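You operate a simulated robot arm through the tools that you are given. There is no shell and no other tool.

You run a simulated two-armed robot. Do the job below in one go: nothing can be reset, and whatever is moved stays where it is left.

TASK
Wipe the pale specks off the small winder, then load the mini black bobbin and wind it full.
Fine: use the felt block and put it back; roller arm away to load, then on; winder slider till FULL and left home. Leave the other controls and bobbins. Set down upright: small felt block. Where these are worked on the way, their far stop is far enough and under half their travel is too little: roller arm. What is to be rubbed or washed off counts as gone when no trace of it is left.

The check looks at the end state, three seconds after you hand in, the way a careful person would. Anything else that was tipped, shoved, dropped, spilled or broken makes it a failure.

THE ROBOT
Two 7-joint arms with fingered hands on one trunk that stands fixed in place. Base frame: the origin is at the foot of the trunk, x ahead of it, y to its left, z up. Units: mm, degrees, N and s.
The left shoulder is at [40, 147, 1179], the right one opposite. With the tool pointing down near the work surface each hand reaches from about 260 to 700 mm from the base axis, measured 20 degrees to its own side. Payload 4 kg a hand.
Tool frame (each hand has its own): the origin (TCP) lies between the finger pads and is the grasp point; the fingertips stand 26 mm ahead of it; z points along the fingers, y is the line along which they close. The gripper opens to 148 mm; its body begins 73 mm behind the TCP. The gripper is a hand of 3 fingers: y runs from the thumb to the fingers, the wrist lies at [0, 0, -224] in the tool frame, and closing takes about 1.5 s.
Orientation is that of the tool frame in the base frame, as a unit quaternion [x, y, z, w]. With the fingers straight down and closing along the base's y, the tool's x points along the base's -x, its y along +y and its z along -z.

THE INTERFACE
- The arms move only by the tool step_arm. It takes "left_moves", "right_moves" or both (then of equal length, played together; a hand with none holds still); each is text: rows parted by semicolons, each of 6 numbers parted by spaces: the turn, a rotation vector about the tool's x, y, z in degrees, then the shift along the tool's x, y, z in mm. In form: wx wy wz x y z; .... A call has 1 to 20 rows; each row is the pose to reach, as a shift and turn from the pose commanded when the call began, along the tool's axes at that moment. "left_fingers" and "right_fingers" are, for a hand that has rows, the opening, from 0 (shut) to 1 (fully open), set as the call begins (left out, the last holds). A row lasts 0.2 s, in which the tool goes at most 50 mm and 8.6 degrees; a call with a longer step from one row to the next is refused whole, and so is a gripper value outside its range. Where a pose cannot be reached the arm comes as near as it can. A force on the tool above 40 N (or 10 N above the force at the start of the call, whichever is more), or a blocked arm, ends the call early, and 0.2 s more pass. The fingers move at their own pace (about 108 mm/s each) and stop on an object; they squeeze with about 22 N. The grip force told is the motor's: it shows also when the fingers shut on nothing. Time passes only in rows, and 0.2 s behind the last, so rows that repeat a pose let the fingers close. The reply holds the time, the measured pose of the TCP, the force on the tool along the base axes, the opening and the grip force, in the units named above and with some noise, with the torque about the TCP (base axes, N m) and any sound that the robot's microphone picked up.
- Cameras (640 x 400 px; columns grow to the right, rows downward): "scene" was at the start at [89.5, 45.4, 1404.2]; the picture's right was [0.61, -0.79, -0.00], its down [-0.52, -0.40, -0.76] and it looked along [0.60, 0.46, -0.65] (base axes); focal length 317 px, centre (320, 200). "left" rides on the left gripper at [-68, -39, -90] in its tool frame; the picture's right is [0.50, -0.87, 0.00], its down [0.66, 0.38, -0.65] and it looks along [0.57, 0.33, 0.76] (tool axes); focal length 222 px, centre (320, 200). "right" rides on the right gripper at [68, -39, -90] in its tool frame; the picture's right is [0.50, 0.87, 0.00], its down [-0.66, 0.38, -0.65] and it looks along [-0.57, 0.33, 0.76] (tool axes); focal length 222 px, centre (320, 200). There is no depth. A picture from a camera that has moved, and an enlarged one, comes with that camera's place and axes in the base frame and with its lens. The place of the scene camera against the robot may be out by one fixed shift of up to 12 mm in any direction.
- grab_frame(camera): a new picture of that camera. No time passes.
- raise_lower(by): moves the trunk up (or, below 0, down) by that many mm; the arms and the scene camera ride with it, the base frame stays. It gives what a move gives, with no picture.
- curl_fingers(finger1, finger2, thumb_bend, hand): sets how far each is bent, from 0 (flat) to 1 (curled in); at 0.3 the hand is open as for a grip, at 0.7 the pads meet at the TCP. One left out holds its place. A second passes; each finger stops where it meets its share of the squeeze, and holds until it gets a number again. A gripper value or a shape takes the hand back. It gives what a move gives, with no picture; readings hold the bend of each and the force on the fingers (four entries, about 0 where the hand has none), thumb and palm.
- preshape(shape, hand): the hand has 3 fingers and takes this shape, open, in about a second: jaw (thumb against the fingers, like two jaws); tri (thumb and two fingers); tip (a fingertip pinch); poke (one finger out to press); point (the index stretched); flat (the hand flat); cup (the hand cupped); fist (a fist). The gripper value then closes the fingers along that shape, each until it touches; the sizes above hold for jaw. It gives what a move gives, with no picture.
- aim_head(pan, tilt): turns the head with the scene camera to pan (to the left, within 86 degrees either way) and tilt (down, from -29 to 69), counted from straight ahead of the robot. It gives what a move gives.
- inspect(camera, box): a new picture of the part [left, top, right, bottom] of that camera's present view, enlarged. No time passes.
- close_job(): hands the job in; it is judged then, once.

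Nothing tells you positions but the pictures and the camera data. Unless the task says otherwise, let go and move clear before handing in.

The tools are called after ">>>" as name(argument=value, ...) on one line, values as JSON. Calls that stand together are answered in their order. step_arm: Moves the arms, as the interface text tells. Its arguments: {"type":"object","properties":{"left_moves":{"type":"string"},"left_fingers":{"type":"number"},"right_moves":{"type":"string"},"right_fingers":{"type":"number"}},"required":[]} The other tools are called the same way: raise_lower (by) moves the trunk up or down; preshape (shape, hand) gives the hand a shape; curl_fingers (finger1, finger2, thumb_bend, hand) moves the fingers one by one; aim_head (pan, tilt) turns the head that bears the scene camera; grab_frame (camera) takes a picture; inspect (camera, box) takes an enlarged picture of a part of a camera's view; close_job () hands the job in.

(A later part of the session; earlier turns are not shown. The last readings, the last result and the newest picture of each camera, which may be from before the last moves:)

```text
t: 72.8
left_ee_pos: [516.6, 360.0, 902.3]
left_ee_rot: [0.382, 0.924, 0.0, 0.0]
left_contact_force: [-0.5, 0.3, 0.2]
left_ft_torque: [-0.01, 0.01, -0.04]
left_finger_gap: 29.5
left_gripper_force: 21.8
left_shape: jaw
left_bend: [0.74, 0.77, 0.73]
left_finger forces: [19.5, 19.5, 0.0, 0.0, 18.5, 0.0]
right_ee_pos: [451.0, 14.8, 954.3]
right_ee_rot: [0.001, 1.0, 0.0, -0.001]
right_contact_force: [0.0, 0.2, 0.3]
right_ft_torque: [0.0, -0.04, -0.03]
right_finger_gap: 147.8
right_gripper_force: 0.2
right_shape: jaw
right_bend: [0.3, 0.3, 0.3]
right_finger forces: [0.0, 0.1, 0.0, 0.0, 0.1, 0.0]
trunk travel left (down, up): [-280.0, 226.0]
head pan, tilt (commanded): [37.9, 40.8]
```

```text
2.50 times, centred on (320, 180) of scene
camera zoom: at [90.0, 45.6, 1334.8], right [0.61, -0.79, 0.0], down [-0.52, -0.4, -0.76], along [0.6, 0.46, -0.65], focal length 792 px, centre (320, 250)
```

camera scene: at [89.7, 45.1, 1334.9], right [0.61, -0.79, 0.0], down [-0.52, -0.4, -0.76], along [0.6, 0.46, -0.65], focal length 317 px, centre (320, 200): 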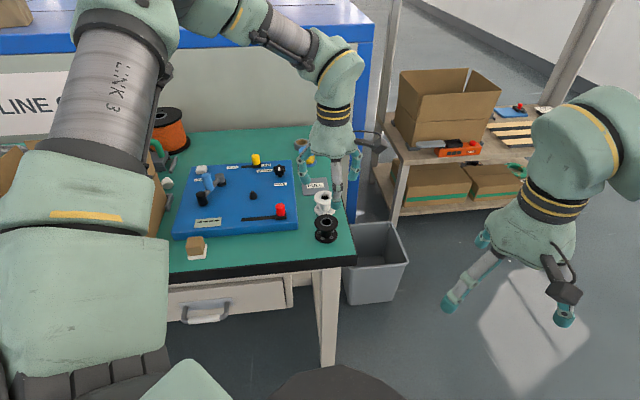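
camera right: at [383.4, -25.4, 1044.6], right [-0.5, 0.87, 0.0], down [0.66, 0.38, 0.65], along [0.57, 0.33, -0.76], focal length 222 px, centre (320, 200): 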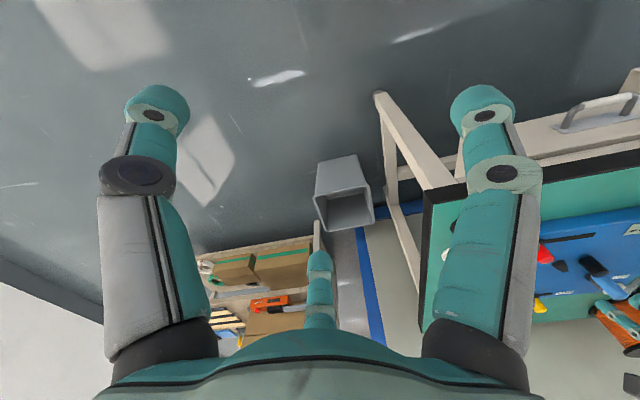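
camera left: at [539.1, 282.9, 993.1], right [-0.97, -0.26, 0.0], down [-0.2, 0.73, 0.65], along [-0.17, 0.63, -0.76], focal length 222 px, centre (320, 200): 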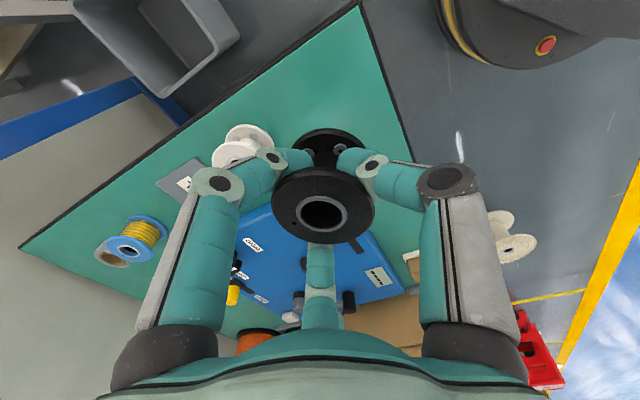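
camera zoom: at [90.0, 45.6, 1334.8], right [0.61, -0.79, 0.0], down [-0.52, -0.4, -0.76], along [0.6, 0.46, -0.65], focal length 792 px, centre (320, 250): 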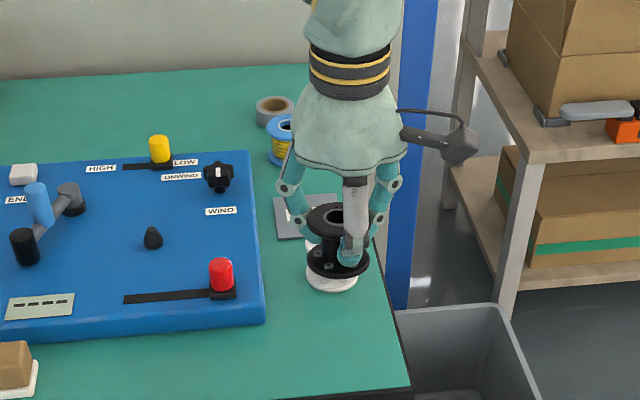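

The bobbin is held securely and upright. I'll carry it over to above the spindle at safe height.

>>> step_arm(left_moves="0 0 0 30 22 -8; 0 0 0 65 48 -8; 0 0 0 100 73 -8; 0 0 0 135 99 -8; 0 0 0 165 121 -8; 0 0 0 178.3 130.5 -8; 0 0 0 178.3 130.5 -8")

>>> grab_frame(camera="left")

>>> inspect(camera="scene", box=[180, 120, 320, 250])

>>> inspect(camera="right", box=[500, 180, 640, 340])

```text
t: 74.4
left_ee_pos: [481.1, 576.2, 910.9]
left_ee_rot: [0.383, 0.924, 0.0, 0.0]
left_contact_force: [0.9, 1.0, -0.4]
left_ft_torque: [0.0, -0.02, 0.01]
left_finger_gap: 29.3
left_gripper_force: 22.2
left_shape: jaw
left_bend: [0.74, 0.77, 0.73]
left_finger forces: [19.8, 19.6, 0.0, 0.1, 18.3, 0.1]
right_ee_pos: [451.2, 15.3, 952.9]
right_ee_rot: [0.001, 1.0, 0.0, 0.0]
right_contact_force: [0.6, 0.1, -0.2]
right_ft_torque: [0.0, -0.02, 0.04]
right_finger_gap: 148.3
right_gripper_force: 0.0
right_shape: jaw
right_bend: [0.3, 0.3, 0.3]
right_finger forces: [0.0, 0.1, 0.0, 0.0, 0.0, 0.0]
trunk travel left (down, up): [-280.0, 226.0]
head pan, tilt (commanded): [37.9, 40.8]
```

```text
taken
camera left: at [503.2, 500.6, 1001.5], right [-0.97, -0.26, 0.0], down [-0.2, 0.73, 0.65], along [-0.17, 0.63, -0.76], focal length 222 px, centre (320, 200)
```

left: 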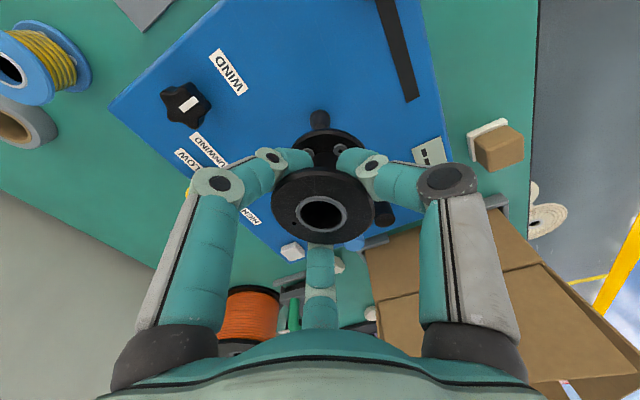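

```text
3.08 times, centred on (250, 185) of scene
camera zoom: at [89.6, 45.4, 1334.9], right [0.61, -0.79, 0.0], down [-0.52, -0.4, -0.76], along [0.6, 0.46, -0.65], focal length 975 px, centre (535, 246)
```

zoom: 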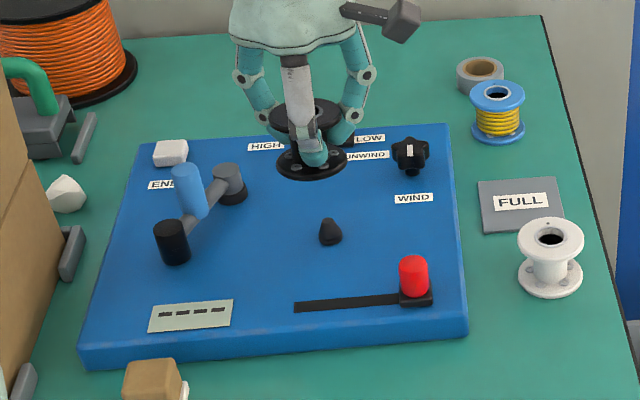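

```text
2.50 times, centred on (570, 260) of right
camera zoom: at [383.6, -25.3, 1044.5], right [-0.5, 0.87, 0.0], down [0.66, 0.38, 0.65], along [0.57, 0.33, -0.76], focal length 555 px, centre (-305, 50)
```

zoom: 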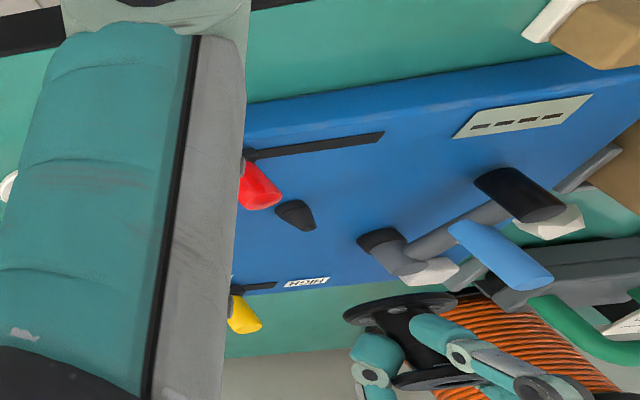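

Nearly aligned. I'll zoom in on the spindle under the bobbin to refine.

>>> inspect(camera="left", box=[270, 80, 370, 240])

>>> inspect(camera="left", box=[290, 90, 350, 140])

```text
2.50 times, centred on (320, 160) of left
camera zoom: at [503.2, 500.6, 1001.5], right [-0.97, -0.26, 0.0], down [-0.2, 0.73, 0.65], along [-0.17, 0.63, -0.76], focal length 555 px, centre (320, 300)
```

zoom: 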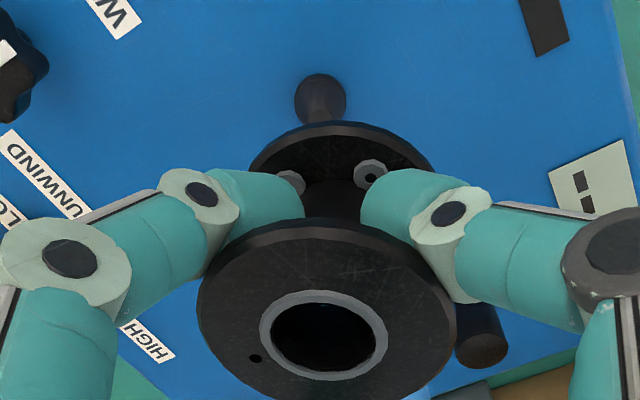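

```text
8.00 times, centred on (320, 115) of left
camera zoom: at [503.2, 500.6, 1001.5], right [-0.97, -0.26, 0.0], down [-0.2, 0.73, 0.65], along [-0.17, 0.63, -0.76], focal length 1777 px, centre (320, 880)
```

zoom: 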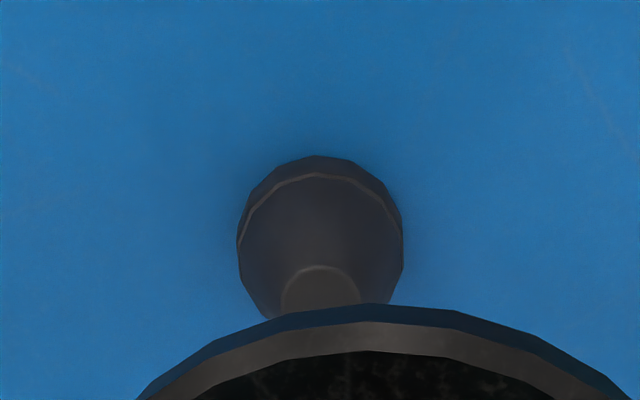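

The spindle is within ~2.5 mm of the tool axis. The bobbin may be tilted slightly in the grip, so I'll measure that more closely.

>>> inspect(camera="left", box=[260, 100, 400, 250])

>>> inspect(camera="scene", box=[230, 140, 280, 185])

```text
2.67 times, centred on (330, 175) of left
camera zoom: at [503.2, 500.6, 1001.5], right [-0.97, -0.26, 0.0], down [-0.2, 0.73, 0.65], along [-0.17, 0.63, -0.76], focal length 592 px, centre (293, 267)
```

zoom: 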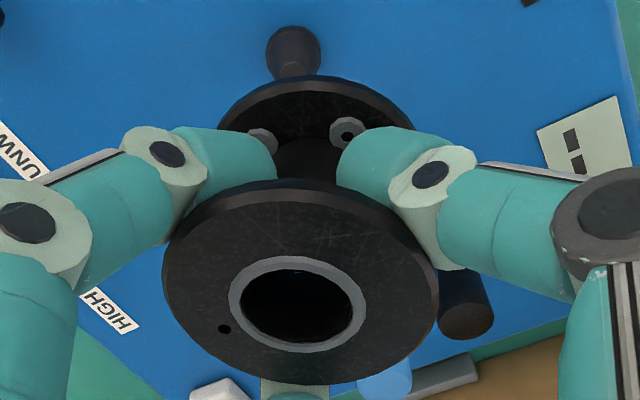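

```text
8.89 times, centred on (255, 162) of scene
camera zoom: at [89.6, 45.4, 1334.9], right [0.61, -0.79, 0.0], down [-0.52, -0.4, -0.76], along [0.6, 0.46, -0.65], focal length 2816 px, centre (898, 533)
```

zoom: 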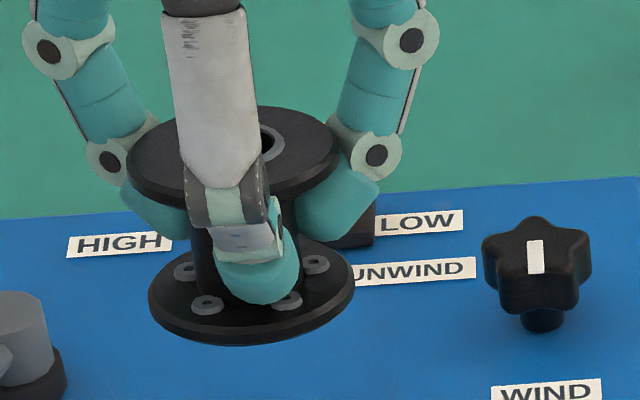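

The bobbin hangs ~4–5° off vertical with its bottom a few mm toward the box side. I'll counter-tilt the hand slightly, correct the offset and descend to just above the spindle tip.

>>> step_arm(left_moves="-2 -3 0 -0.3 2.7 0; -2 -3 0 -0.3 2.7 20; -2 -3 0 -0.3 2.7 38; -2 -3 0 -0.3 2.7 50; -2 -3 0 -0.3 2.7 50")

>>> inspect(camera="left", box=[260, 100, 400, 250])

>>> inspect(camera="scene", box=[220, 150, 290, 210])

>>> inspect(camera="right", box=[500, 180, 640, 340])

```text
t: 75.6
left_ee_pos: [484.8, 579.3, 859.5]
left_ee_rot: [0.382, 0.923, 0.006, 0.031]
left_contact_force: [1.0, 1.0, -0.7]
left_ft_torque: [-0.01, -0.03, 0.01]
left_finger_gap: 29.5
left_gripper_force: 21.9
left_shape: jaw
left_bend: [0.74, 0.77, 0.73]
left_finger forces: [19.7, 19.7, 0.0, 0.1, 18.3, 0.1]
right_ee_pos: [450.8, 13.9, 953.2]
right_ee_rot: [0.001, 1.0, 0.0, 0.0]
right_contact_force: [0.1, -0.1, -0.6]
right_ft_torque: [-0.02, -0.01, -0.01]
right_finger_gap: 148.2
right_gripper_force: 0.1
right_shape: jaw
right_bend: [0.3, 0.3, 0.3]
right_finger forces: [0.0, 0.0, 0.0, 0.0, 0.0, 0.1]
trunk travel left (down, up): [-280.0, 226.0]
head pan, tilt (commanded): [37.9, 40.8]
```

```text
2.67 times, centred on (330, 175) of left
camera zoom: at [499.9, 504.0, 952.3], right [-0.96, -0.26, -0.06], down [-0.24, 0.74, 0.63], along [-0.12, 0.62, -0.77], focal length 592 px, centre (293, 267)
```

zoom: 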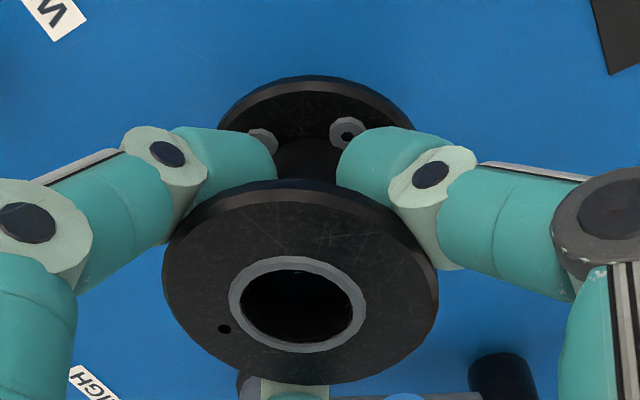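

```text
6.67 times, centred on (255, 180) of scene
camera zoom: at [89.7, 45.4, 1334.9], right [0.61, -0.79, 0.0], down [-0.52, -0.4, -0.76], along [0.6, 0.46, -0.65], focal length 2112 px, centre (753, 333)
```

zoom: 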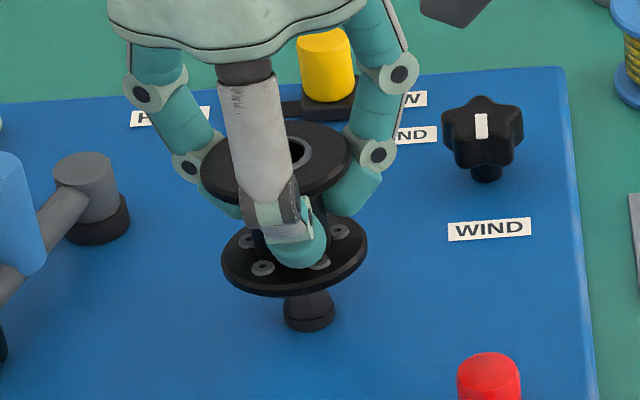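

```text
2.50 times, centred on (570, 260) of right
camera zoom: at [383.7, -25.3, 1044.5], right [-0.5, 0.87, 0.0], down [0.66, 0.38, 0.65], along [0.57, 0.33, -0.76], focal length 555 px, centre (-305, 50)
```

zoom: 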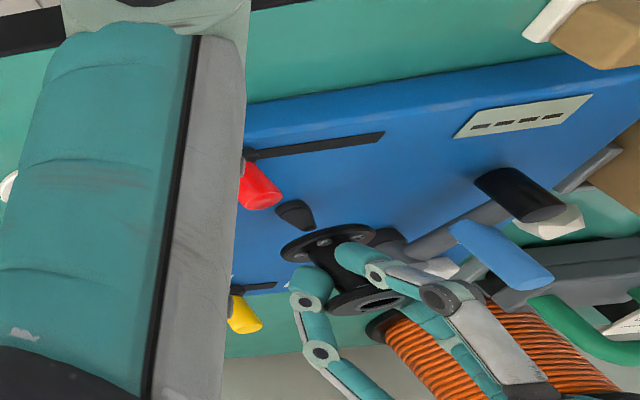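

In the scene view, the bobbin is now vertical and in line with the spindle. I'll check the other direction with the right camera.

>>> inspect(camera="right", box=[545, 245, 620, 310])

```text
6.15 times, centred on (582, 278) of right
camera zoom: at [383.7, -25.3, 1044.5], right [-0.5, 0.87, 0.0], down [0.66, 0.38, 0.65], along [0.57, 0.33, -0.76], focal length 1367 px, centre (-1295, -277)
```

zoom: 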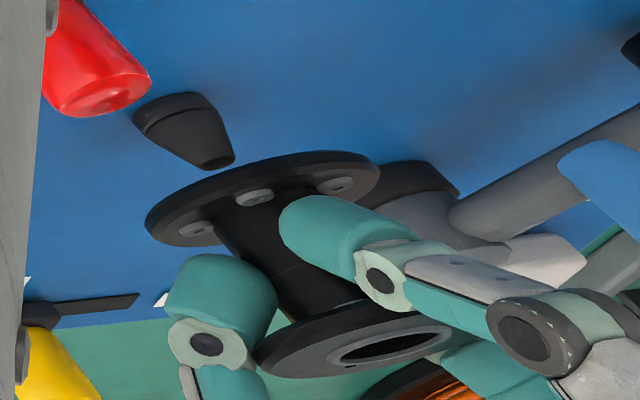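

Both views agree the bobbin is within ~2 mm of the spindle axis. I'll make that small correction and lower it onto the cone gently.

>>> step_arm(left_moves="0 0 0 -1.2 1.7 0; 0 0 0 -0.9 1.5 6; 0 0 0 -0.6 1.3 11; 0 0 0 -0.4 1.15 15; 0 0 0 -0.2 1.05 18; 0 0 0 -0.2 1.05 18")

>>> inspect(camera="scene", box=[220, 150, 290, 210])

>>> inspect(camera="right", box=[545, 245, 620, 310])

```text
t: 77.0
left_ee_pos: [484.7, 579.6, 843.1]
left_ee_rot: [0.382, 0.924, 0.007, 0.03]
left_contact_force: [-0.1, 0.6, -1.3]
left_ft_torque: [0.01, -0.01, -0.01]
left_finger_gap: 29.4
left_gripper_force: 22.1
left_shape: jaw
left_bend: [0.74, 0.77, 0.73]
left_finger forces: [19.7, 19.6, 0.0, 0.1, 18.4, 0.0]
right_ee_pos: [451.6, 15.7, 953.0]
right_ee_rot: [0.001, 1.0, 0.0, 0.0]
right_contact_force: [0.1, 0.3, -0.7]
right_ft_torque: [0.01, 0.02, -0.01]
right_finger_gap: 147.9
right_gripper_force: 0.0
right_shape: jaw
right_bend: [0.3, 0.3, 0.3]
right_finger forces: [0.0, 0.0, 0.0, 0.0, 0.0, 0.0]
trunk travel left (down, up): [-280.0, 226.0]
head pan, tilt (commanded): [37.9, 40.8]
```

```text
6.67 times, centred on (255, 180) of scene
camera zoom: at [89.6, 45.5, 1334.9], right [0.61, -0.79, 0.0], down [-0.52, -0.4, -0.76], along [0.6, 0.46, -0.65], focal length 2112 px, centre (753, 333)
```

zoom: 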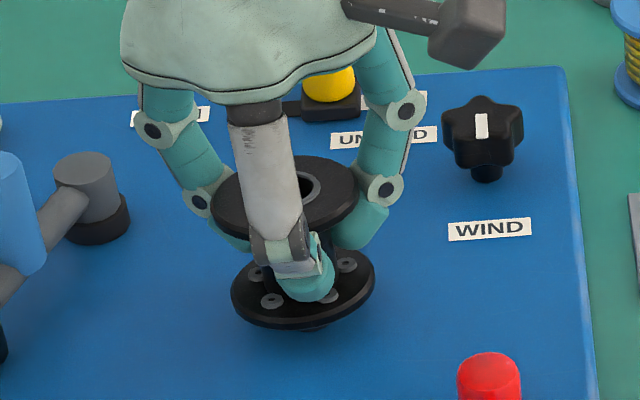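

```text
6.15 times, centred on (582, 278) of right
camera zoom: at [383.6, -25.3, 1044.5], right [-0.5, 0.87, 0.0], down [0.66, 0.38, 0.65], along [0.57, 0.33, -0.76], focal length 1367 px, centre (-1295, -277)
```

zoom: 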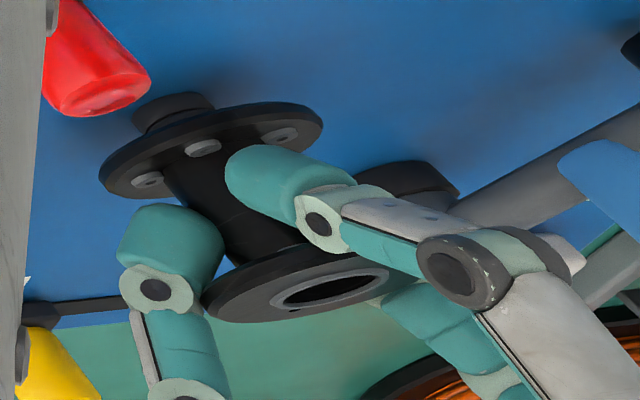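

The cone is entering the bore with no contact force. Continuing down in small steps.

>>> step_arm(left_moves="0 0 0 0.15 -0.1 3; 0 0 0 0.25 -0.17 5; 0 0 0 0.35 -0.25 7; 0 0 0 0.35 -0.25 7")

>>> inspect(camera="scene", box=[220, 150, 290, 210])

>>> inspect(camera="right", box=[545, 245, 620, 310])

```text
t: 78.0
left_ee_pos: [484.7, 579.0, 835.4]
left_ee_rot: [0.383, 0.923, 0.006, 0.031]
left_contact_force: [0.6, 0.2, -1.1]
left_ft_torque: [0.02, 0.01, 0.03]
left_finger_gap: 29.4
left_gripper_force: 22.4
left_shape: jaw
left_bend: [0.74, 0.77, 0.73]
left_finger forces: [19.7, 19.6, 0.1, 0.1, 18.5, 0.0]
right_ee_pos: [451.7, 14.9, 953.3]
right_ee_rot: [0.001, 1.0, 0.0, 0.0]
right_contact_force: [0.5, 0.6, 0.5]
right_ft_torque: [-0.05, 0.01, -0.04]
right_finger_gap: 147.8
right_gripper_force: 0.0
right_shape: jaw
right_bend: [0.3, 0.3, 0.3]
right_finger forces: [0.0, 0.0, 0.1, 0.0, 0.0, 0.0]
trunk travel left (down, up): [-280.0, 226.0]
head pan, tilt (commanded): [37.9, 40.8]
```

```text
6.67 times, centred on (255, 180) of scene
camera zoom: at [89.6, 45.5, 1334.9], right [0.61, -0.79, 0.0], down [-0.52, -0.4, -0.76], along [0.6, 0.46, -0.65], focal length 2112 px, centre (753, 333)
```

zoom: 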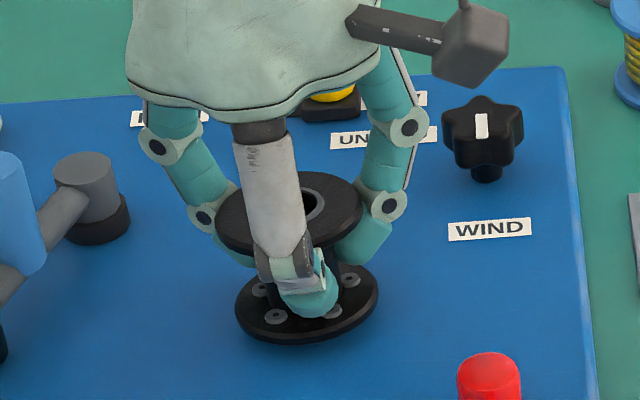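

```text
6.15 times, centred on (582, 278) of right
camera zoom: at [383.6, -25.2, 1044.5], right [-0.5, 0.87, 0.0], down [0.66, 0.38, 0.65], along [0.57, 0.33, -0.76], focal length 1367 px, centre (-1295, -277)
```

zoom: 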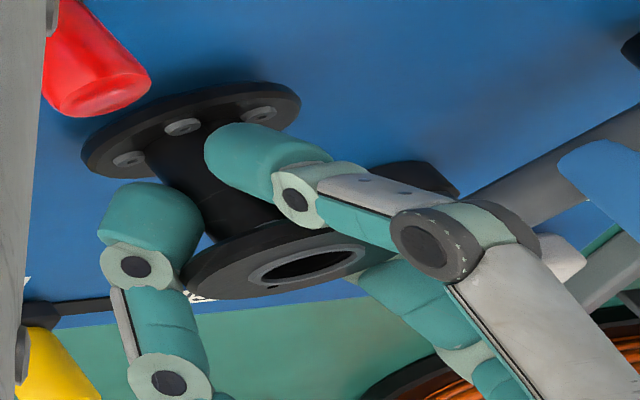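

>>> step_arm(left_moves="0 0 0 0.05 -0.03 1; 0 0 0 0.1 -0.07 2; 0 0 0 0.15 -0.1 3; 0 0 0 0.15 -0.1 3")

```text
t: 79.0
left_ee_pos: [486.2, 578.8, 832.7]
left_ee_rot: [0.383, 0.923, 0.006, 0.031]
left_contact_force: [-0.2, -0.4, 1.5]
left_ft_torque: [0.02, 0.0, -0.01]
left_finger_gap: 29.7
left_gripper_force: 21.8
left_shape: jaw
left_bend: [0.74, 0.77, 0.73]
left_finger forces: [19.8, 19.6, 0.0, 0.0, 18.6, 0.0]
right_ee_pos: [451.4, 15.1, 954.2]
right_ee_rot: [0.001, 1.0, 0.0, 0.001]
right_contact_force: [-0.5, 0.9, -0.7]
right_ft_torque: [-0.01, 0.0, -0.02]
right_finger_gap: 147.8
right_gripper_force: 0.0
right_shape: jaw
right_bend: [0.3, 0.3, 0.3]
right_finger forces: [0.0, 0.0, 0.0, 0.0, 0.0, 0.0]
trunk travel left (down, up): [-280.0, 226.0]
head pan, tilt (commanded): [37.9, 40.8]
```

>>> step_arm(left_moves="0 0 0 0.05 -0.03 1; 0 0 0 0.08 -0.05 1.5; 0 0 0 0.08 -0.05 1.5")

>>> inspect(camera="scene", box=[220, 150, 290, 210])

```text
t: 79.8
left_ee_pos: [485.0, 577.6, 832.2]
left_ee_rot: [0.383, 0.923, 0.007, 0.031]
left_contact_force: [0.0, 0.0, 5.8]
left_ft_torque: [0.2, -0.06, 0.02]
left_finger_gap: 29.5
left_gripper_force: 21.8
left_shape: jaw
left_bend: [0.74, 0.77, 0.73]
left_finger forces: [20.1, 20.5, 0.0, 0.0, 19.1, 0.0]
right_ee_pos: [451.1, 14.1, 955.2]
right_ee_rot: [0.0, 1.0, 0.001, 0.0]
right_contact_force: [-1.4, 0.0, -0.4]
right_ft_torque: [0.03, -0.01, 0.03]
right_finger_gap: 147.9
right_gripper_force: 0.1
right_shape: jaw
right_bend: [0.3, 0.3, 0.3]
right_finger forces: [0.1, 0.0, 0.0, 0.0, 0.0, 0.0]
trunk travel left (down, up): [-280.0, 226.0]
head pan, tilt (commanded): [37.9, 40.8]
```

```text
6.67 times, centred on (255, 180) of scene
camera zoom: at [88.9, 44.7, 1335.0], right [0.61, -0.79, 0.0], down [-0.52, -0.4, -0.76], along [0.6, 0.47, -0.65], focal length 2112 px, centre (753, 333)
```

zoom: 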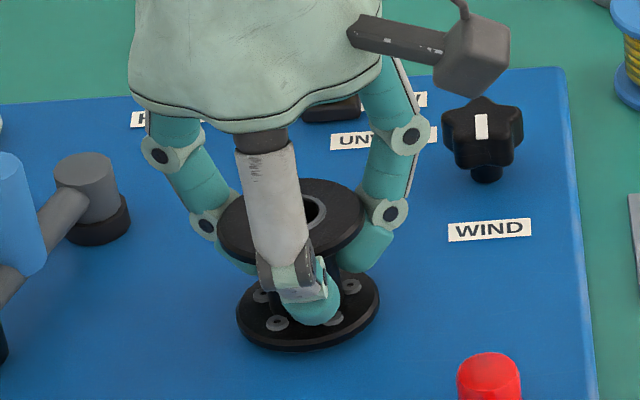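

Seated with light contact. Releasing.

>>> step_arm(left_moves="0 0 0 0 0 0; 0 0 0 0 0 0; 0 0 0 0 0 0; 0 0 0 0 0 0; 0 0 0 0 0 0", left_fingers=0.62)

>>> inspect(camera="left", box=[190, 80, 450, 260])

>>> inspect(camera="scene", box=[220, 150, 290, 210])

```text
t: 81.0
left_ee_pos: [485.4, 578.0, 830.7]
left_ee_rot: [0.383, 0.923, 0.005, 0.031]
left_contact_force: [0.0, -0.3, 0.5]
left_ft_torque: [-0.04, 0.02, 0.0]
left_finger_gap: 91.1
left_gripper_force: 0.1
left_shape: jaw
left_bend: [0.31, 0.31, 0.7]
left_finger forces: [0.0, 0.1, 0.0, 0.0, 0.0, 0.0]
right_ee_pos: [451.8, 15.3, 953.8]
right_ee_rot: [0.001, 1.0, 0.0, -0.001]
right_contact_force: [-0.1, -0.1, 0.2]
right_ft_torque: [0.0, 0.01, 0.03]
right_finger_gap: 147.9
right_gripper_force: 0.1
right_shape: jaw
right_bend: [0.3, 0.3, 0.3]
right_finger forces: [0.1, 0.0, 0.1, 0.0, 0.0, 0.0]
trunk travel left (down, up): [-280.0, 226.0]
head pan, tilt (commanded): [37.9, 40.8]
```

```text
2.22 times, centred on (320, 170) of left
camera zoom: at [500.8, 503.3, 923.5], right [-0.96, -0.26, -0.06], down [-0.24, 0.74, 0.63], along [-0.12, 0.62, -0.77], focal length 494 px, centre (320, 267)
```

zoom: 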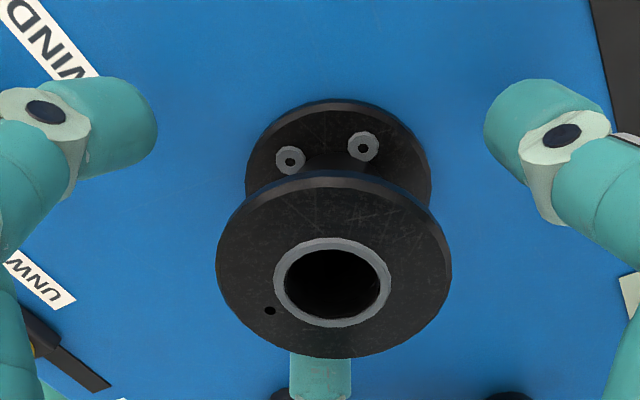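

```text
6.67 times, centred on (255, 180) of scene
camera zoom: at [89.5, 45.3, 1334.9], right [0.61, -0.79, 0.0], down [-0.52, -0.4, -0.76], along [0.6, 0.46, -0.65], focal length 2112 px, centre (753, 333)
```

zoom: 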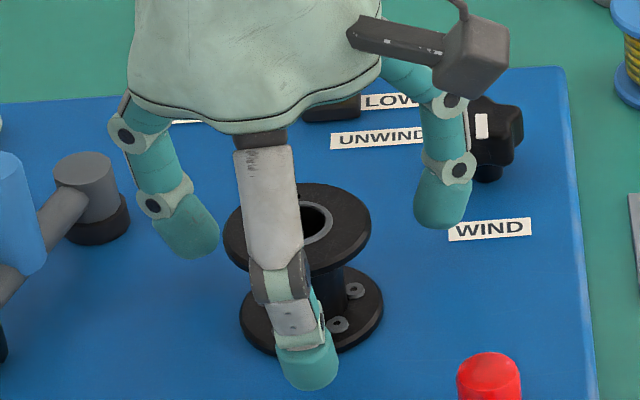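

The bobbin stands on the spindle by itself. I'll lift away and inspect the seating.

>>> step_arm(left_moves="0 0 0 -1.3 0.9 -25; 0 0 0 -2.6 1.75 -50; 1 1.5 0 -3.9 2.6 -75; 2 3 0 -4.7 3.1 -100; 2 3 0 -4.7 3.1 -100")

>>> inspect(camera="left", box=[230, 40, 410, 200])

>>> inspect(camera="scene", box=[180, 150, 310, 250])

>>> inspect(camera="right", box=[545, 245, 620, 310])

```text
t: 82.2
left_ee_pos: [483.7, 578.9, 931.7]
left_ee_rot: [0.383, 0.924, 0.001, 0.0]
left_contact_force: [0.8, 0.1, -0.3]
left_ft_torque: [0.0, 0.04, 0.01]
left_finger_gap: 91.3
left_gripper_force: 0.1
left_shape: jaw
left_bend: [0.31, 0.31, 0.7]
left_finger forces: [0.0, 0.1, 0.0, 0.0, 0.0, 0.0]
right_ee_pos: [451.1, 14.9, 952.9]
right_ee_rot: [0.001, 1.0, 0.001, 0.0]
right_contact_force: [0.3, -1.1, 0.5]
right_ft_torque: [-0.03, -0.03, 0.02]
right_finger_gap: 148.0
right_gripper_force: 0.2
right_shape: jaw
right_bend: [0.3, 0.3, 0.3]
right_finger forces: [0.1, 0.1, 0.1, 0.0, 0.0, 0.0]
trunk travel left (down, up): [-280.0, 226.0]
head pan, tilt (commanded): [37.9, 40.8]
```

```text
2.50 times, centred on (320, 120) of left
camera zoom: at [504.5, 502.9, 1022.8], right [-0.97, -0.26, 0.0], down [-0.2, 0.73, 0.65], along [-0.17, 0.63, -0.76], focal length 555 px, centre (320, 400)
```

zoom: 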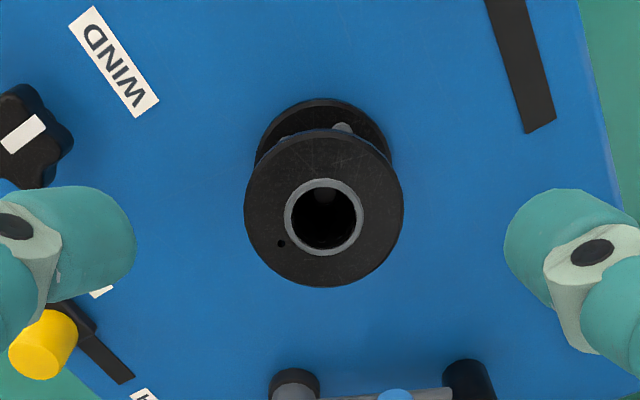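

```text
4.00 times, centred on (245, 200) of scene
camera zoom: at [89.6, 45.9, 1334.8], right [0.61, -0.79, 0.0], down [-0.52, -0.4, -0.76], along [0.6, 0.46, -0.65], focal length 1267 px, centre (620, 200)
```

zoom: 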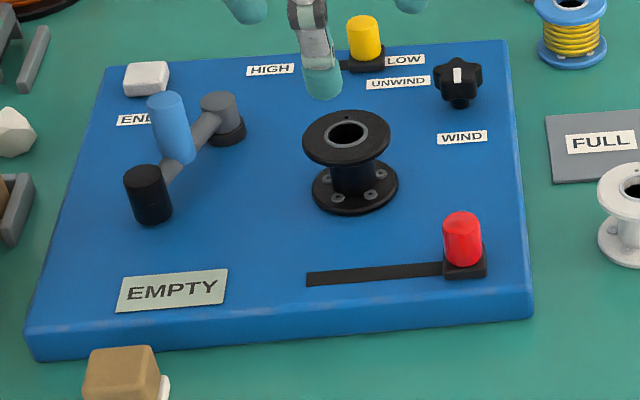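

```text
6.15 times, centred on (582, 278) of right
camera zoom: at [383.6, -24.9, 1044.5], right [-0.5, 0.87, 0.0], down [0.66, 0.38, 0.65], along [0.57, 0.33, -0.76], focal length 1367 px, centre (-1295, -277)
```

zoom: 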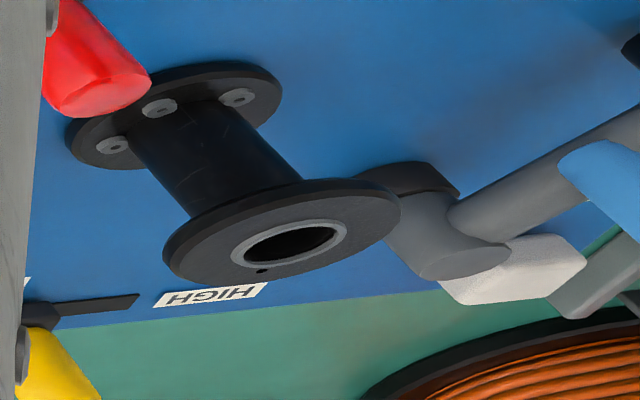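

The bobbin is seated and the display now reads EMPTY. Next I'll swing the roller arm on. First I'll turn the hand so finger 1 points back, then go to the far (left) side of the handle.

>>> step_arm(left_moves="0 0 -7.5 16.7 -6.5 0; 0 0 -15 33.4 -13 0; 0 0 -22.5 50 -19.6 0; 0 0 -30 66.8 -26 0; 0 0 -37.5 83.5 -32.7 0; 0 0 -45 100 -39.3 0; 0 0 -52.5 117 -45.8 0; 0 0 -60 133.7 -52.4 0; 0 0 -60 133.7 -52.4 0", left_fingers=1.0)

>>> curl_fingers(hand="left", finger1=0.3, finger2=1.0, thumb_bend=1.0)

>>> grab_frame(camera="left")

>>> inspect(camera="scene", box=[140, 110, 310, 240])

```text
t: 84.2
left_ee_pos: [354.2, 636.1, 931.0]
left_ee_rot: [-0.132, 0.991, 0.001, 0.0]
left_contact_force: [-0.7, 0.9, -0.5]
left_ft_torque: [0.02, 0.02, -0.02]
left_finger_gap: 147.9
left_gripper_force: 0.1
left_shape: jaw
left_bend: [0.3, 0.3, 0.3]
left_finger forces: [0.0, 0.0, 0.0, 0.1, 0.0, 0.0]
right_ee_pos: [451.7, 14.8, 953.2]
right_ee_rot: [0.001, 1.0, 0.001, 0.0]
right_contact_force: [0.2, 0.0, -0.3]
right_ft_torque: [0.0, 0.02, -0.02]
right_finger_gap: 148.0
right_gripper_force: 0.1
right_shape: jaw
right_bend: [0.3, 0.3, 0.3]
right_finger forces: [0.0, 0.0, 0.0, 0.0, 0.0, 0.0]
trunk travel left (down, up): [-280.0, 226.0]
head pan, tilt (commanded): [37.9, 40.8]
```

```text
t: 85.2
left_ee_pos: [353.8, 635.6, 930.3]
left_ee_rot: [-0.131, 0.991, 0.0, 0.0]
left_contact_force: [0.8, 0.0, -0.1]
left_ft_torque: [-0.01, 0.0, 0.03]
left_finger_gap: 71.2
left_gripper_force: 0.0
left_shape: fingers
left_bend: [0.3, 0.91, 1.0]
left_finger forces: [0.0, 0.0, 0.1, 0.0, 0.0, 0.0]
right_ee_pos: [451.9, 14.4, 954.0]
right_ee_rot: [0.0, 1.0, 0.0, -0.001]
right_contact_force: [-0.5, 0.0, -0.1]
right_ft_torque: [-0.01, -0.02, 0.0]
right_finger_gap: 147.7
right_gripper_force: 0.1
right_shape: jaw
right_bend: [0.3, 0.3, 0.3]
right_finger forces: [0.0, 0.0, 0.0, 0.0, 0.0, 0.1]
trunk travel left (down, up): [-280.0, 226.0]
head pan, tilt (commanded): [37.9, 40.8]
```

```text
taken
camera left: at [430.9, 614.6, 1021.5], right [-0.26, -0.97, 0.0], down [-0.73, 0.2, 0.65], along [-0.63, 0.17, -0.76], focal length 222 px, centre (320, 200)
```

left: 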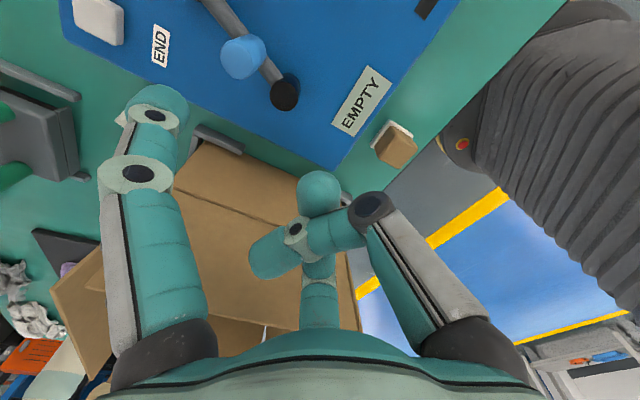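

```text
3.08 times, centred on (225, 175) of scene
camera zoom: at [89.6, 45.4, 1334.9], right [0.61, -0.79, 0.0], down [-0.52, -0.4, -0.76], along [0.6, 0.46, -0.65], focal length 975 px, centre (612, 277)
```

zoom: 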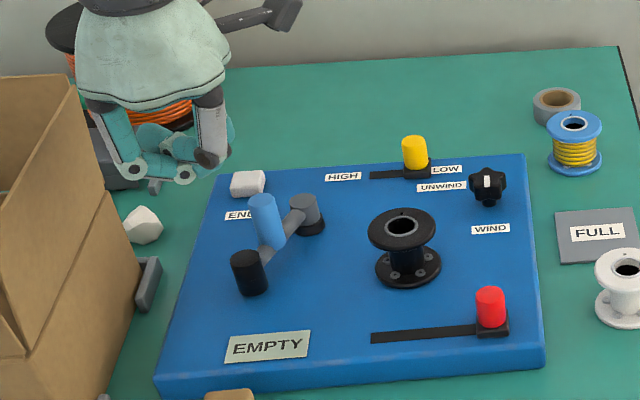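

Positioned left-behind of the handle. Lowering, then sweeping it counter-clockwise toward the bobbin.

>>> step_arm(left_moves="0 0 0 0.5 1.5 30; 0 0 0 0.5 1.5 60; 0 0 0 0.5 1.5 78; 0 0 0 0.5 1.5 78")

>>> grab_frame(camera="left")

>>> inspect(camera="scene", box=[140, 110, 310, 240])

```text
t: 86.2
left_ee_pos: [351.5, 637.6, 853.6]
left_ee_rot: [-0.131, 0.991, 0.0, 0.0]
left_contact_force: [-0.2, 0.9, -0.1]
left_ft_torque: [0.01, -0.02, -0.04]
left_finger_gap: 71.2
left_gripper_force: 0.0
left_shape: fingers
left_bend: [0.3, 0.91, 1.0]
left_finger forces: [0.0, 0.1, 0.0, 0.0, 0.0, 0.1]
right_ee_pos: [452.0, 14.2, 953.1]
right_ee_rot: [0.001, 1.0, 0.0, 0.0]
right_contact_force: [-0.6, 0.1, 0.1]
right_ft_torque: [-0.02, 0.0, 0.03]
right_finger_gap: 148.1
right_gripper_force: 0.1
right_shape: jaw
right_bend: [0.3, 0.3, 0.3]
right_finger forces: [0.0, 0.0, 0.1, 0.0, 0.0, 0.0]
trunk travel left (down, up): [-280.0, 226.0]
head pan, tilt (commanded): [37.9, 40.8]
```

```text
taken
camera left: at [427.1, 615.8, 944.1], right [-0.26, -0.97, 0.0], down [-0.73, 0.2, 0.65], along [-0.63, 0.17, -0.76], focal length 222 px, centre (320, 200)
```

left: 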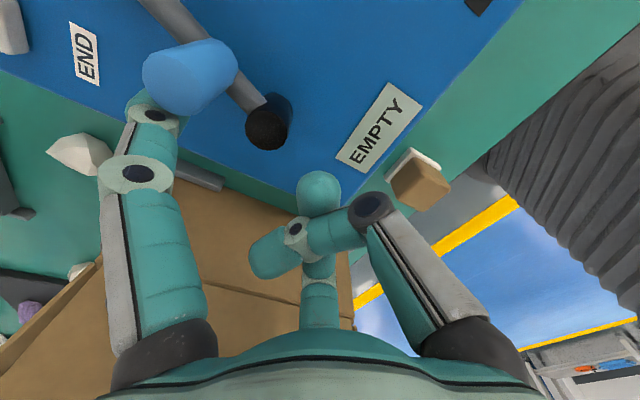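

```text
3.08 times, centred on (225, 175) of scene
camera zoom: at [89.5, 45.4, 1334.9], right [0.61, -0.79, 0.0], down [-0.52, -0.4, -0.76], along [0.6, 0.46, -0.65], focal length 975 px, centre (612, 277)
```

zoom: 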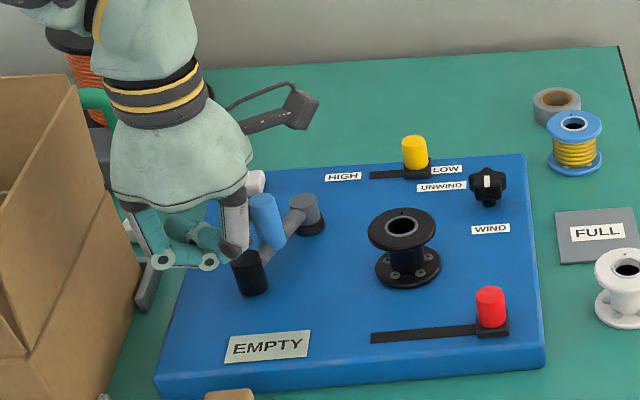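

The finger is on the box side of the handle. Sweeping it counter-clockwise now, first back to about its starting angle.

>>> step_arm(left_moves="0 0 0 0.5 -10.1 0; 0 0 0 2.1 -15.8 0; 0 0 0 3.7 -21.5 0; 0 0 0 3.8 -28.3 0; 0 0 0 3.9 -35.2 0; 0 0 0 2.3 -41.8 0; 0 0 0 0.7 -48.4 0; 0 0 0 -2.3 -54 0; 0 0 0 -5.4 -59.8 0; 0 0 0 -5.4 -59.8 0")

>>> grab_frame(camera="left")

>>> inspect(camera="scene", box=[140, 110, 310, 240])

```text
t: 88.4
left_ee_pos: [372.7, 580.3, 854.3]
left_ee_rot: [-0.131, 0.991, 0.0, 0.0]
left_contact_force: [-0.1, 0.3, -0.6]
left_ft_torque: [-0.02, -0.03, 0.03]
left_finger_gap: 70.5
left_gripper_force: 0.1
left_shape: fingers
left_bend: [0.3, 0.91, 1.0]
left_finger forces: [0.7, 0.1, 0.0, 0.0, 0.0, 0.0]
right_ee_pos: [450.7, 15.2, 953.9]
right_ee_rot: [0.002, 1.0, 0.0, 0.0]
right_contact_force: [-0.3, 0.6, -0.3]
right_ft_torque: [-0.03, -0.01, -0.01]
right_finger_gap: 148.1
right_gripper_force: 0.0
right_shape: jaw
right_bend: [0.3, 0.3, 0.3]
right_finger forces: [0.1, 0.0, 0.1, 0.0, 0.0, 0.0]
trunk travel left (down, up): [-280.0, 226.0]
head pan, tilt (commanded): [37.9, 40.8]
```

```text
taken
camera left: at [448.8, 559.4, 944.8], right [-0.26, -0.97, 0.0], down [-0.73, 0.2, 0.65], along [-0.63, 0.17, -0.76], focal length 222 px, centre (320, 200)
```

left: 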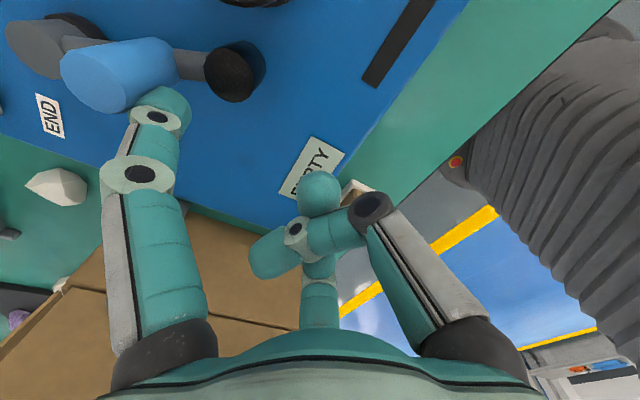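

```text
3.08 times, centred on (225, 175) of scene
camera zoom: at [89.3, 45.5, 1334.9], right [0.61, -0.79, 0.0], down [-0.52, -0.4, -0.76], along [0.6, 0.46, -0.65], focal length 975 px, centre (612, 277)
```

zoom: 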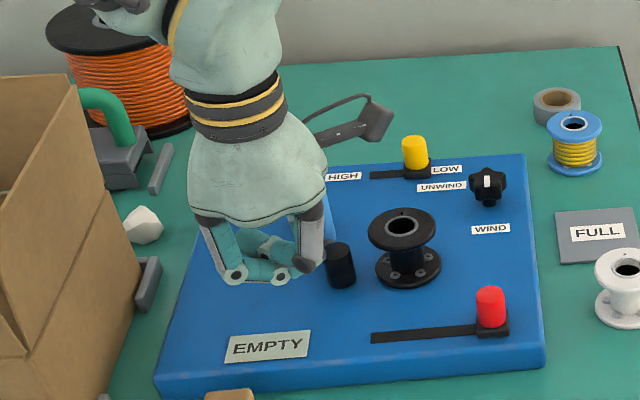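

The roller is back near its start. I'll advance slowly toward the bobbin, watching for contact.

>>> step_arm(left_moves="0 0 0 -3.1 -4 0; 0 0 0 -6.5 -7.5 0; 0 0 0 -6.5 -7.5 0")

>>> inspect(camera="scene", box=[210, 150, 300, 220])

>>> grab_frame(camera="left")

```text
t: 89.2
left_ee_pos: [382.3, 577.0, 853.5]
left_ee_rot: [-0.13, 0.991, 0.0, 0.0]
left_contact_force: [-0.8, -1.4, -0.1]
left_ft_torque: [-0.02, 0.03, 0.04]
left_finger_gap: 70.1
left_gripper_force: 0.2
left_shape: fingers
left_bend: [0.31, 0.91, 1.0]
left_finger forces: [1.2, 0.1, 0.0, 0.0, 0.1, 0.0]
right_ee_pos: [451.6, 15.3, 953.7]
right_ee_rot: [0.001, 1.0, -0.001, 0.0]
right_contact_force: [0.8, -0.4, 0.3]
right_ft_torque: [-0.02, -0.01, 0.03]
right_finger_gap: 147.8
right_gripper_force: 0.1
right_shape: jaw
right_bend: [0.3, 0.3, 0.3]
right_finger forces: [0.1, 0.0, 0.0, 0.0, 0.0, 0.0]
trunk travel left (down, up): [-280.0, 226.0]
head pan, tilt (commanded): [37.9, 40.8]
```

```text
5.71 times, centred on (255, 185) of scene
camera zoom: at [89.3, 45.4, 1334.9], right [0.61, -0.79, 0.0], down [-0.52, -0.4, -0.76], along [0.6, 0.46, -0.65], focal length 1810 px, centre (691, 286)
```

zoom: 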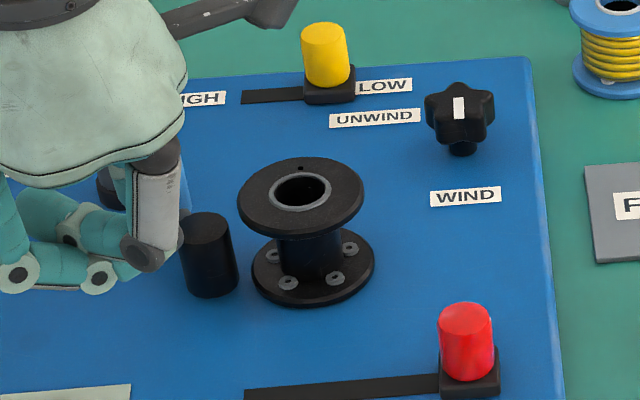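

```text
taken
camera left: at [457.3, 555.5, 944.9], right [-0.26, -0.97, 0.0], down [-0.73, 0.2, 0.65], along [-0.63, 0.17, -0.76], focal length 222 px, centre (320, 200)
```

left: 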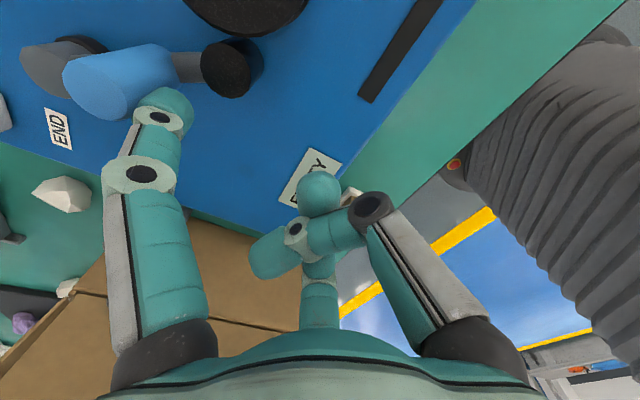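

Roller edges up to the flanges. Continuing in small increments until it rests on the hub.

>>> step_arm(left_moves="0 0 0 -3.5 -3 0; 0 0 0 -7.2 -5.7 0; 0 0 0 -7.2 -5.7 0")

>>> inspect(camera="scene", box=[210, 150, 300, 220])

>>> inspect(camera="right", box=[545, 235, 640, 310])

```text
t: 90.0
left_ee_pos: [388.7, 572.7, 852.4]
left_ee_rot: [-0.13, 0.991, 0.0, 0.0]
left_contact_force: [-2.5, -0.9, 0.4]
left_ft_torque: [0.0, 0.02, 0.09]
left_finger_gap: 68.1
left_gripper_force: 1.4
left_shape: fingers
left_bend: [0.33, 0.91, 1.0]
left_finger forces: [3.0, 0.0, 0.0, 0.0, 0.0, 0.0]
right_ee_pos: [451.6, 14.9, 953.1]
right_ee_rot: [0.0, 1.0, 0.0, -0.001]
right_contact_force: [-1.2, 0.4, -0.3]
right_ft_torque: [0.0, 0.01, 0.0]
right_finger_gap: 148.0
right_gripper_force: 0.0
right_shape: jaw
right_bend: [0.3, 0.3, 0.3]
right_finger forces: [0.0, 0.0, 0.1, 0.0, 0.0, 0.1]
trunk travel left (down, up): [-280.0, 226.0]
head pan, tilt (commanded): [37.9, 40.8]
```

```text
5.71 times, centred on (255, 185) of scene
camera zoom: at [89.0, 45.3, 1334.9], right [0.61, -0.79, 0.0], down [-0.52, -0.4, -0.76], along [0.6, 0.46, -0.65], focal length 1810 px, centre (691, 286)
```

zoom: 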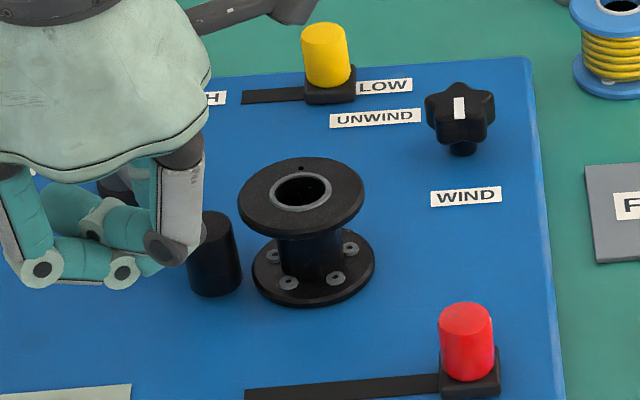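

```text
5.33 times, centred on (592, 272) of right
camera zoom: at [383.1, -25.4, 1044.7], right [-0.5, 0.87, 0.0], down [0.66, 0.38, 0.65], along [0.57, 0.33, -0.76], focal length 1185 px, centre (-1133, -187)
```

zoom: 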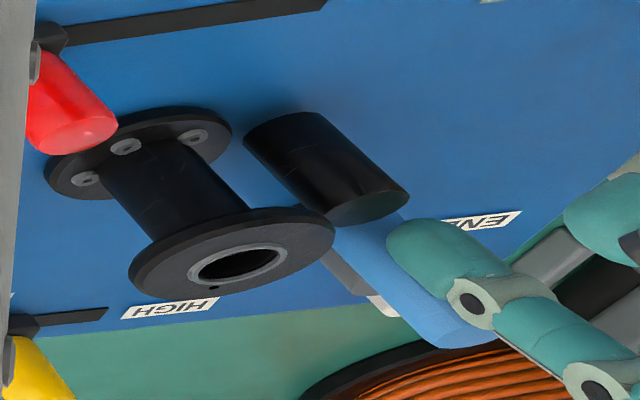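

The force is rising slightly, and the roller is at about -58° beside the flange. I'll push a little more, adding backward motion, to see whether this is the "on" stop.

>>> step_arm(left_moves="0 0 0 -3 -1 0; 0 0 0 -5 -1.5 0; 0 0 0 -5 -1.5 0")

>>> inspect(camera="scene", box=[210, 150, 300, 220])

>>> inspect(camera="left", box=[30, 0, 330, 190])

```text
t: 90.8
left_ee_pos: [395.2, 570.9, 853.1]
left_ee_rot: [-0.131, 0.991, 0.0, 0.001]
left_contact_force: [-4.0, -1.7, -0.1]
left_ft_torque: [-0.05, 0.09, 0.16]
left_finger_gap: 65.9
left_gripper_force: 2.5
left_shape: fingers
left_bend: [0.34, 0.91, 1.0]
left_finger forces: [4.5, 0.0, 0.0, 0.0, 0.1, 0.0]
right_ee_pos: [451.0, 14.8, 953.9]
right_ee_rot: [0.001, 1.0, 0.001, -0.001]
right_contact_force: [0.6, -0.1, -0.4]
right_ft_torque: [-0.03, -0.03, 0.0]
right_finger_gap: 148.1
right_gripper_force: 0.0
right_shape: jaw
right_bend: [0.3, 0.3, 0.3]
right_finger forces: [0.1, 0.0, 0.0, 0.1, 0.0, 0.0]
trunk travel left (down, up): [-280.0, 226.0]
head pan, tilt (commanded): [37.9, 40.8]
```

```text
5.71 times, centred on (255, 185) of scene
camera zoom: at [88.9, 45.1, 1334.9], right [0.61, -0.79, 0.0], down [-0.52, -0.4, -0.76], along [0.6, 0.46, -0.65], focal length 1810 px, centre (691, 286)
```

zoom: 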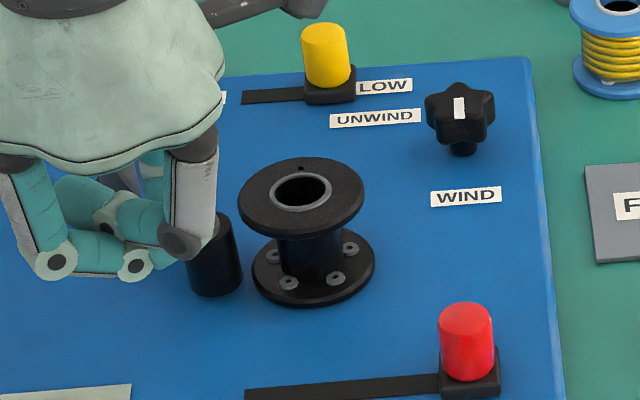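

```text
2.11 times, centred on (180, 95) of left
camera zoom: at [471.1, 550.8, 944.5], right [-0.26, -0.97, 0.0], down [-0.73, 0.2, 0.65], along [-0.63, 0.17, -0.76], focal length 468 px, centre (615, 421)
```

zoom: 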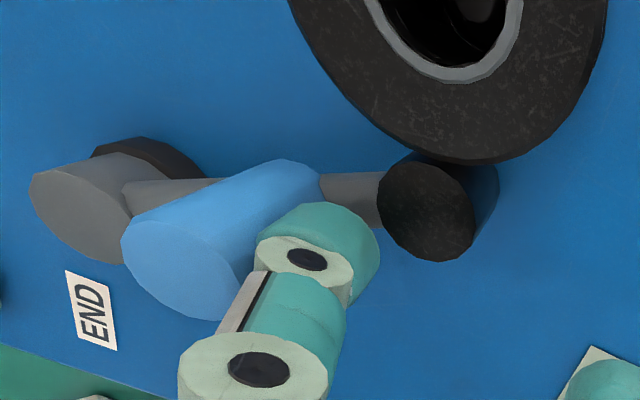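

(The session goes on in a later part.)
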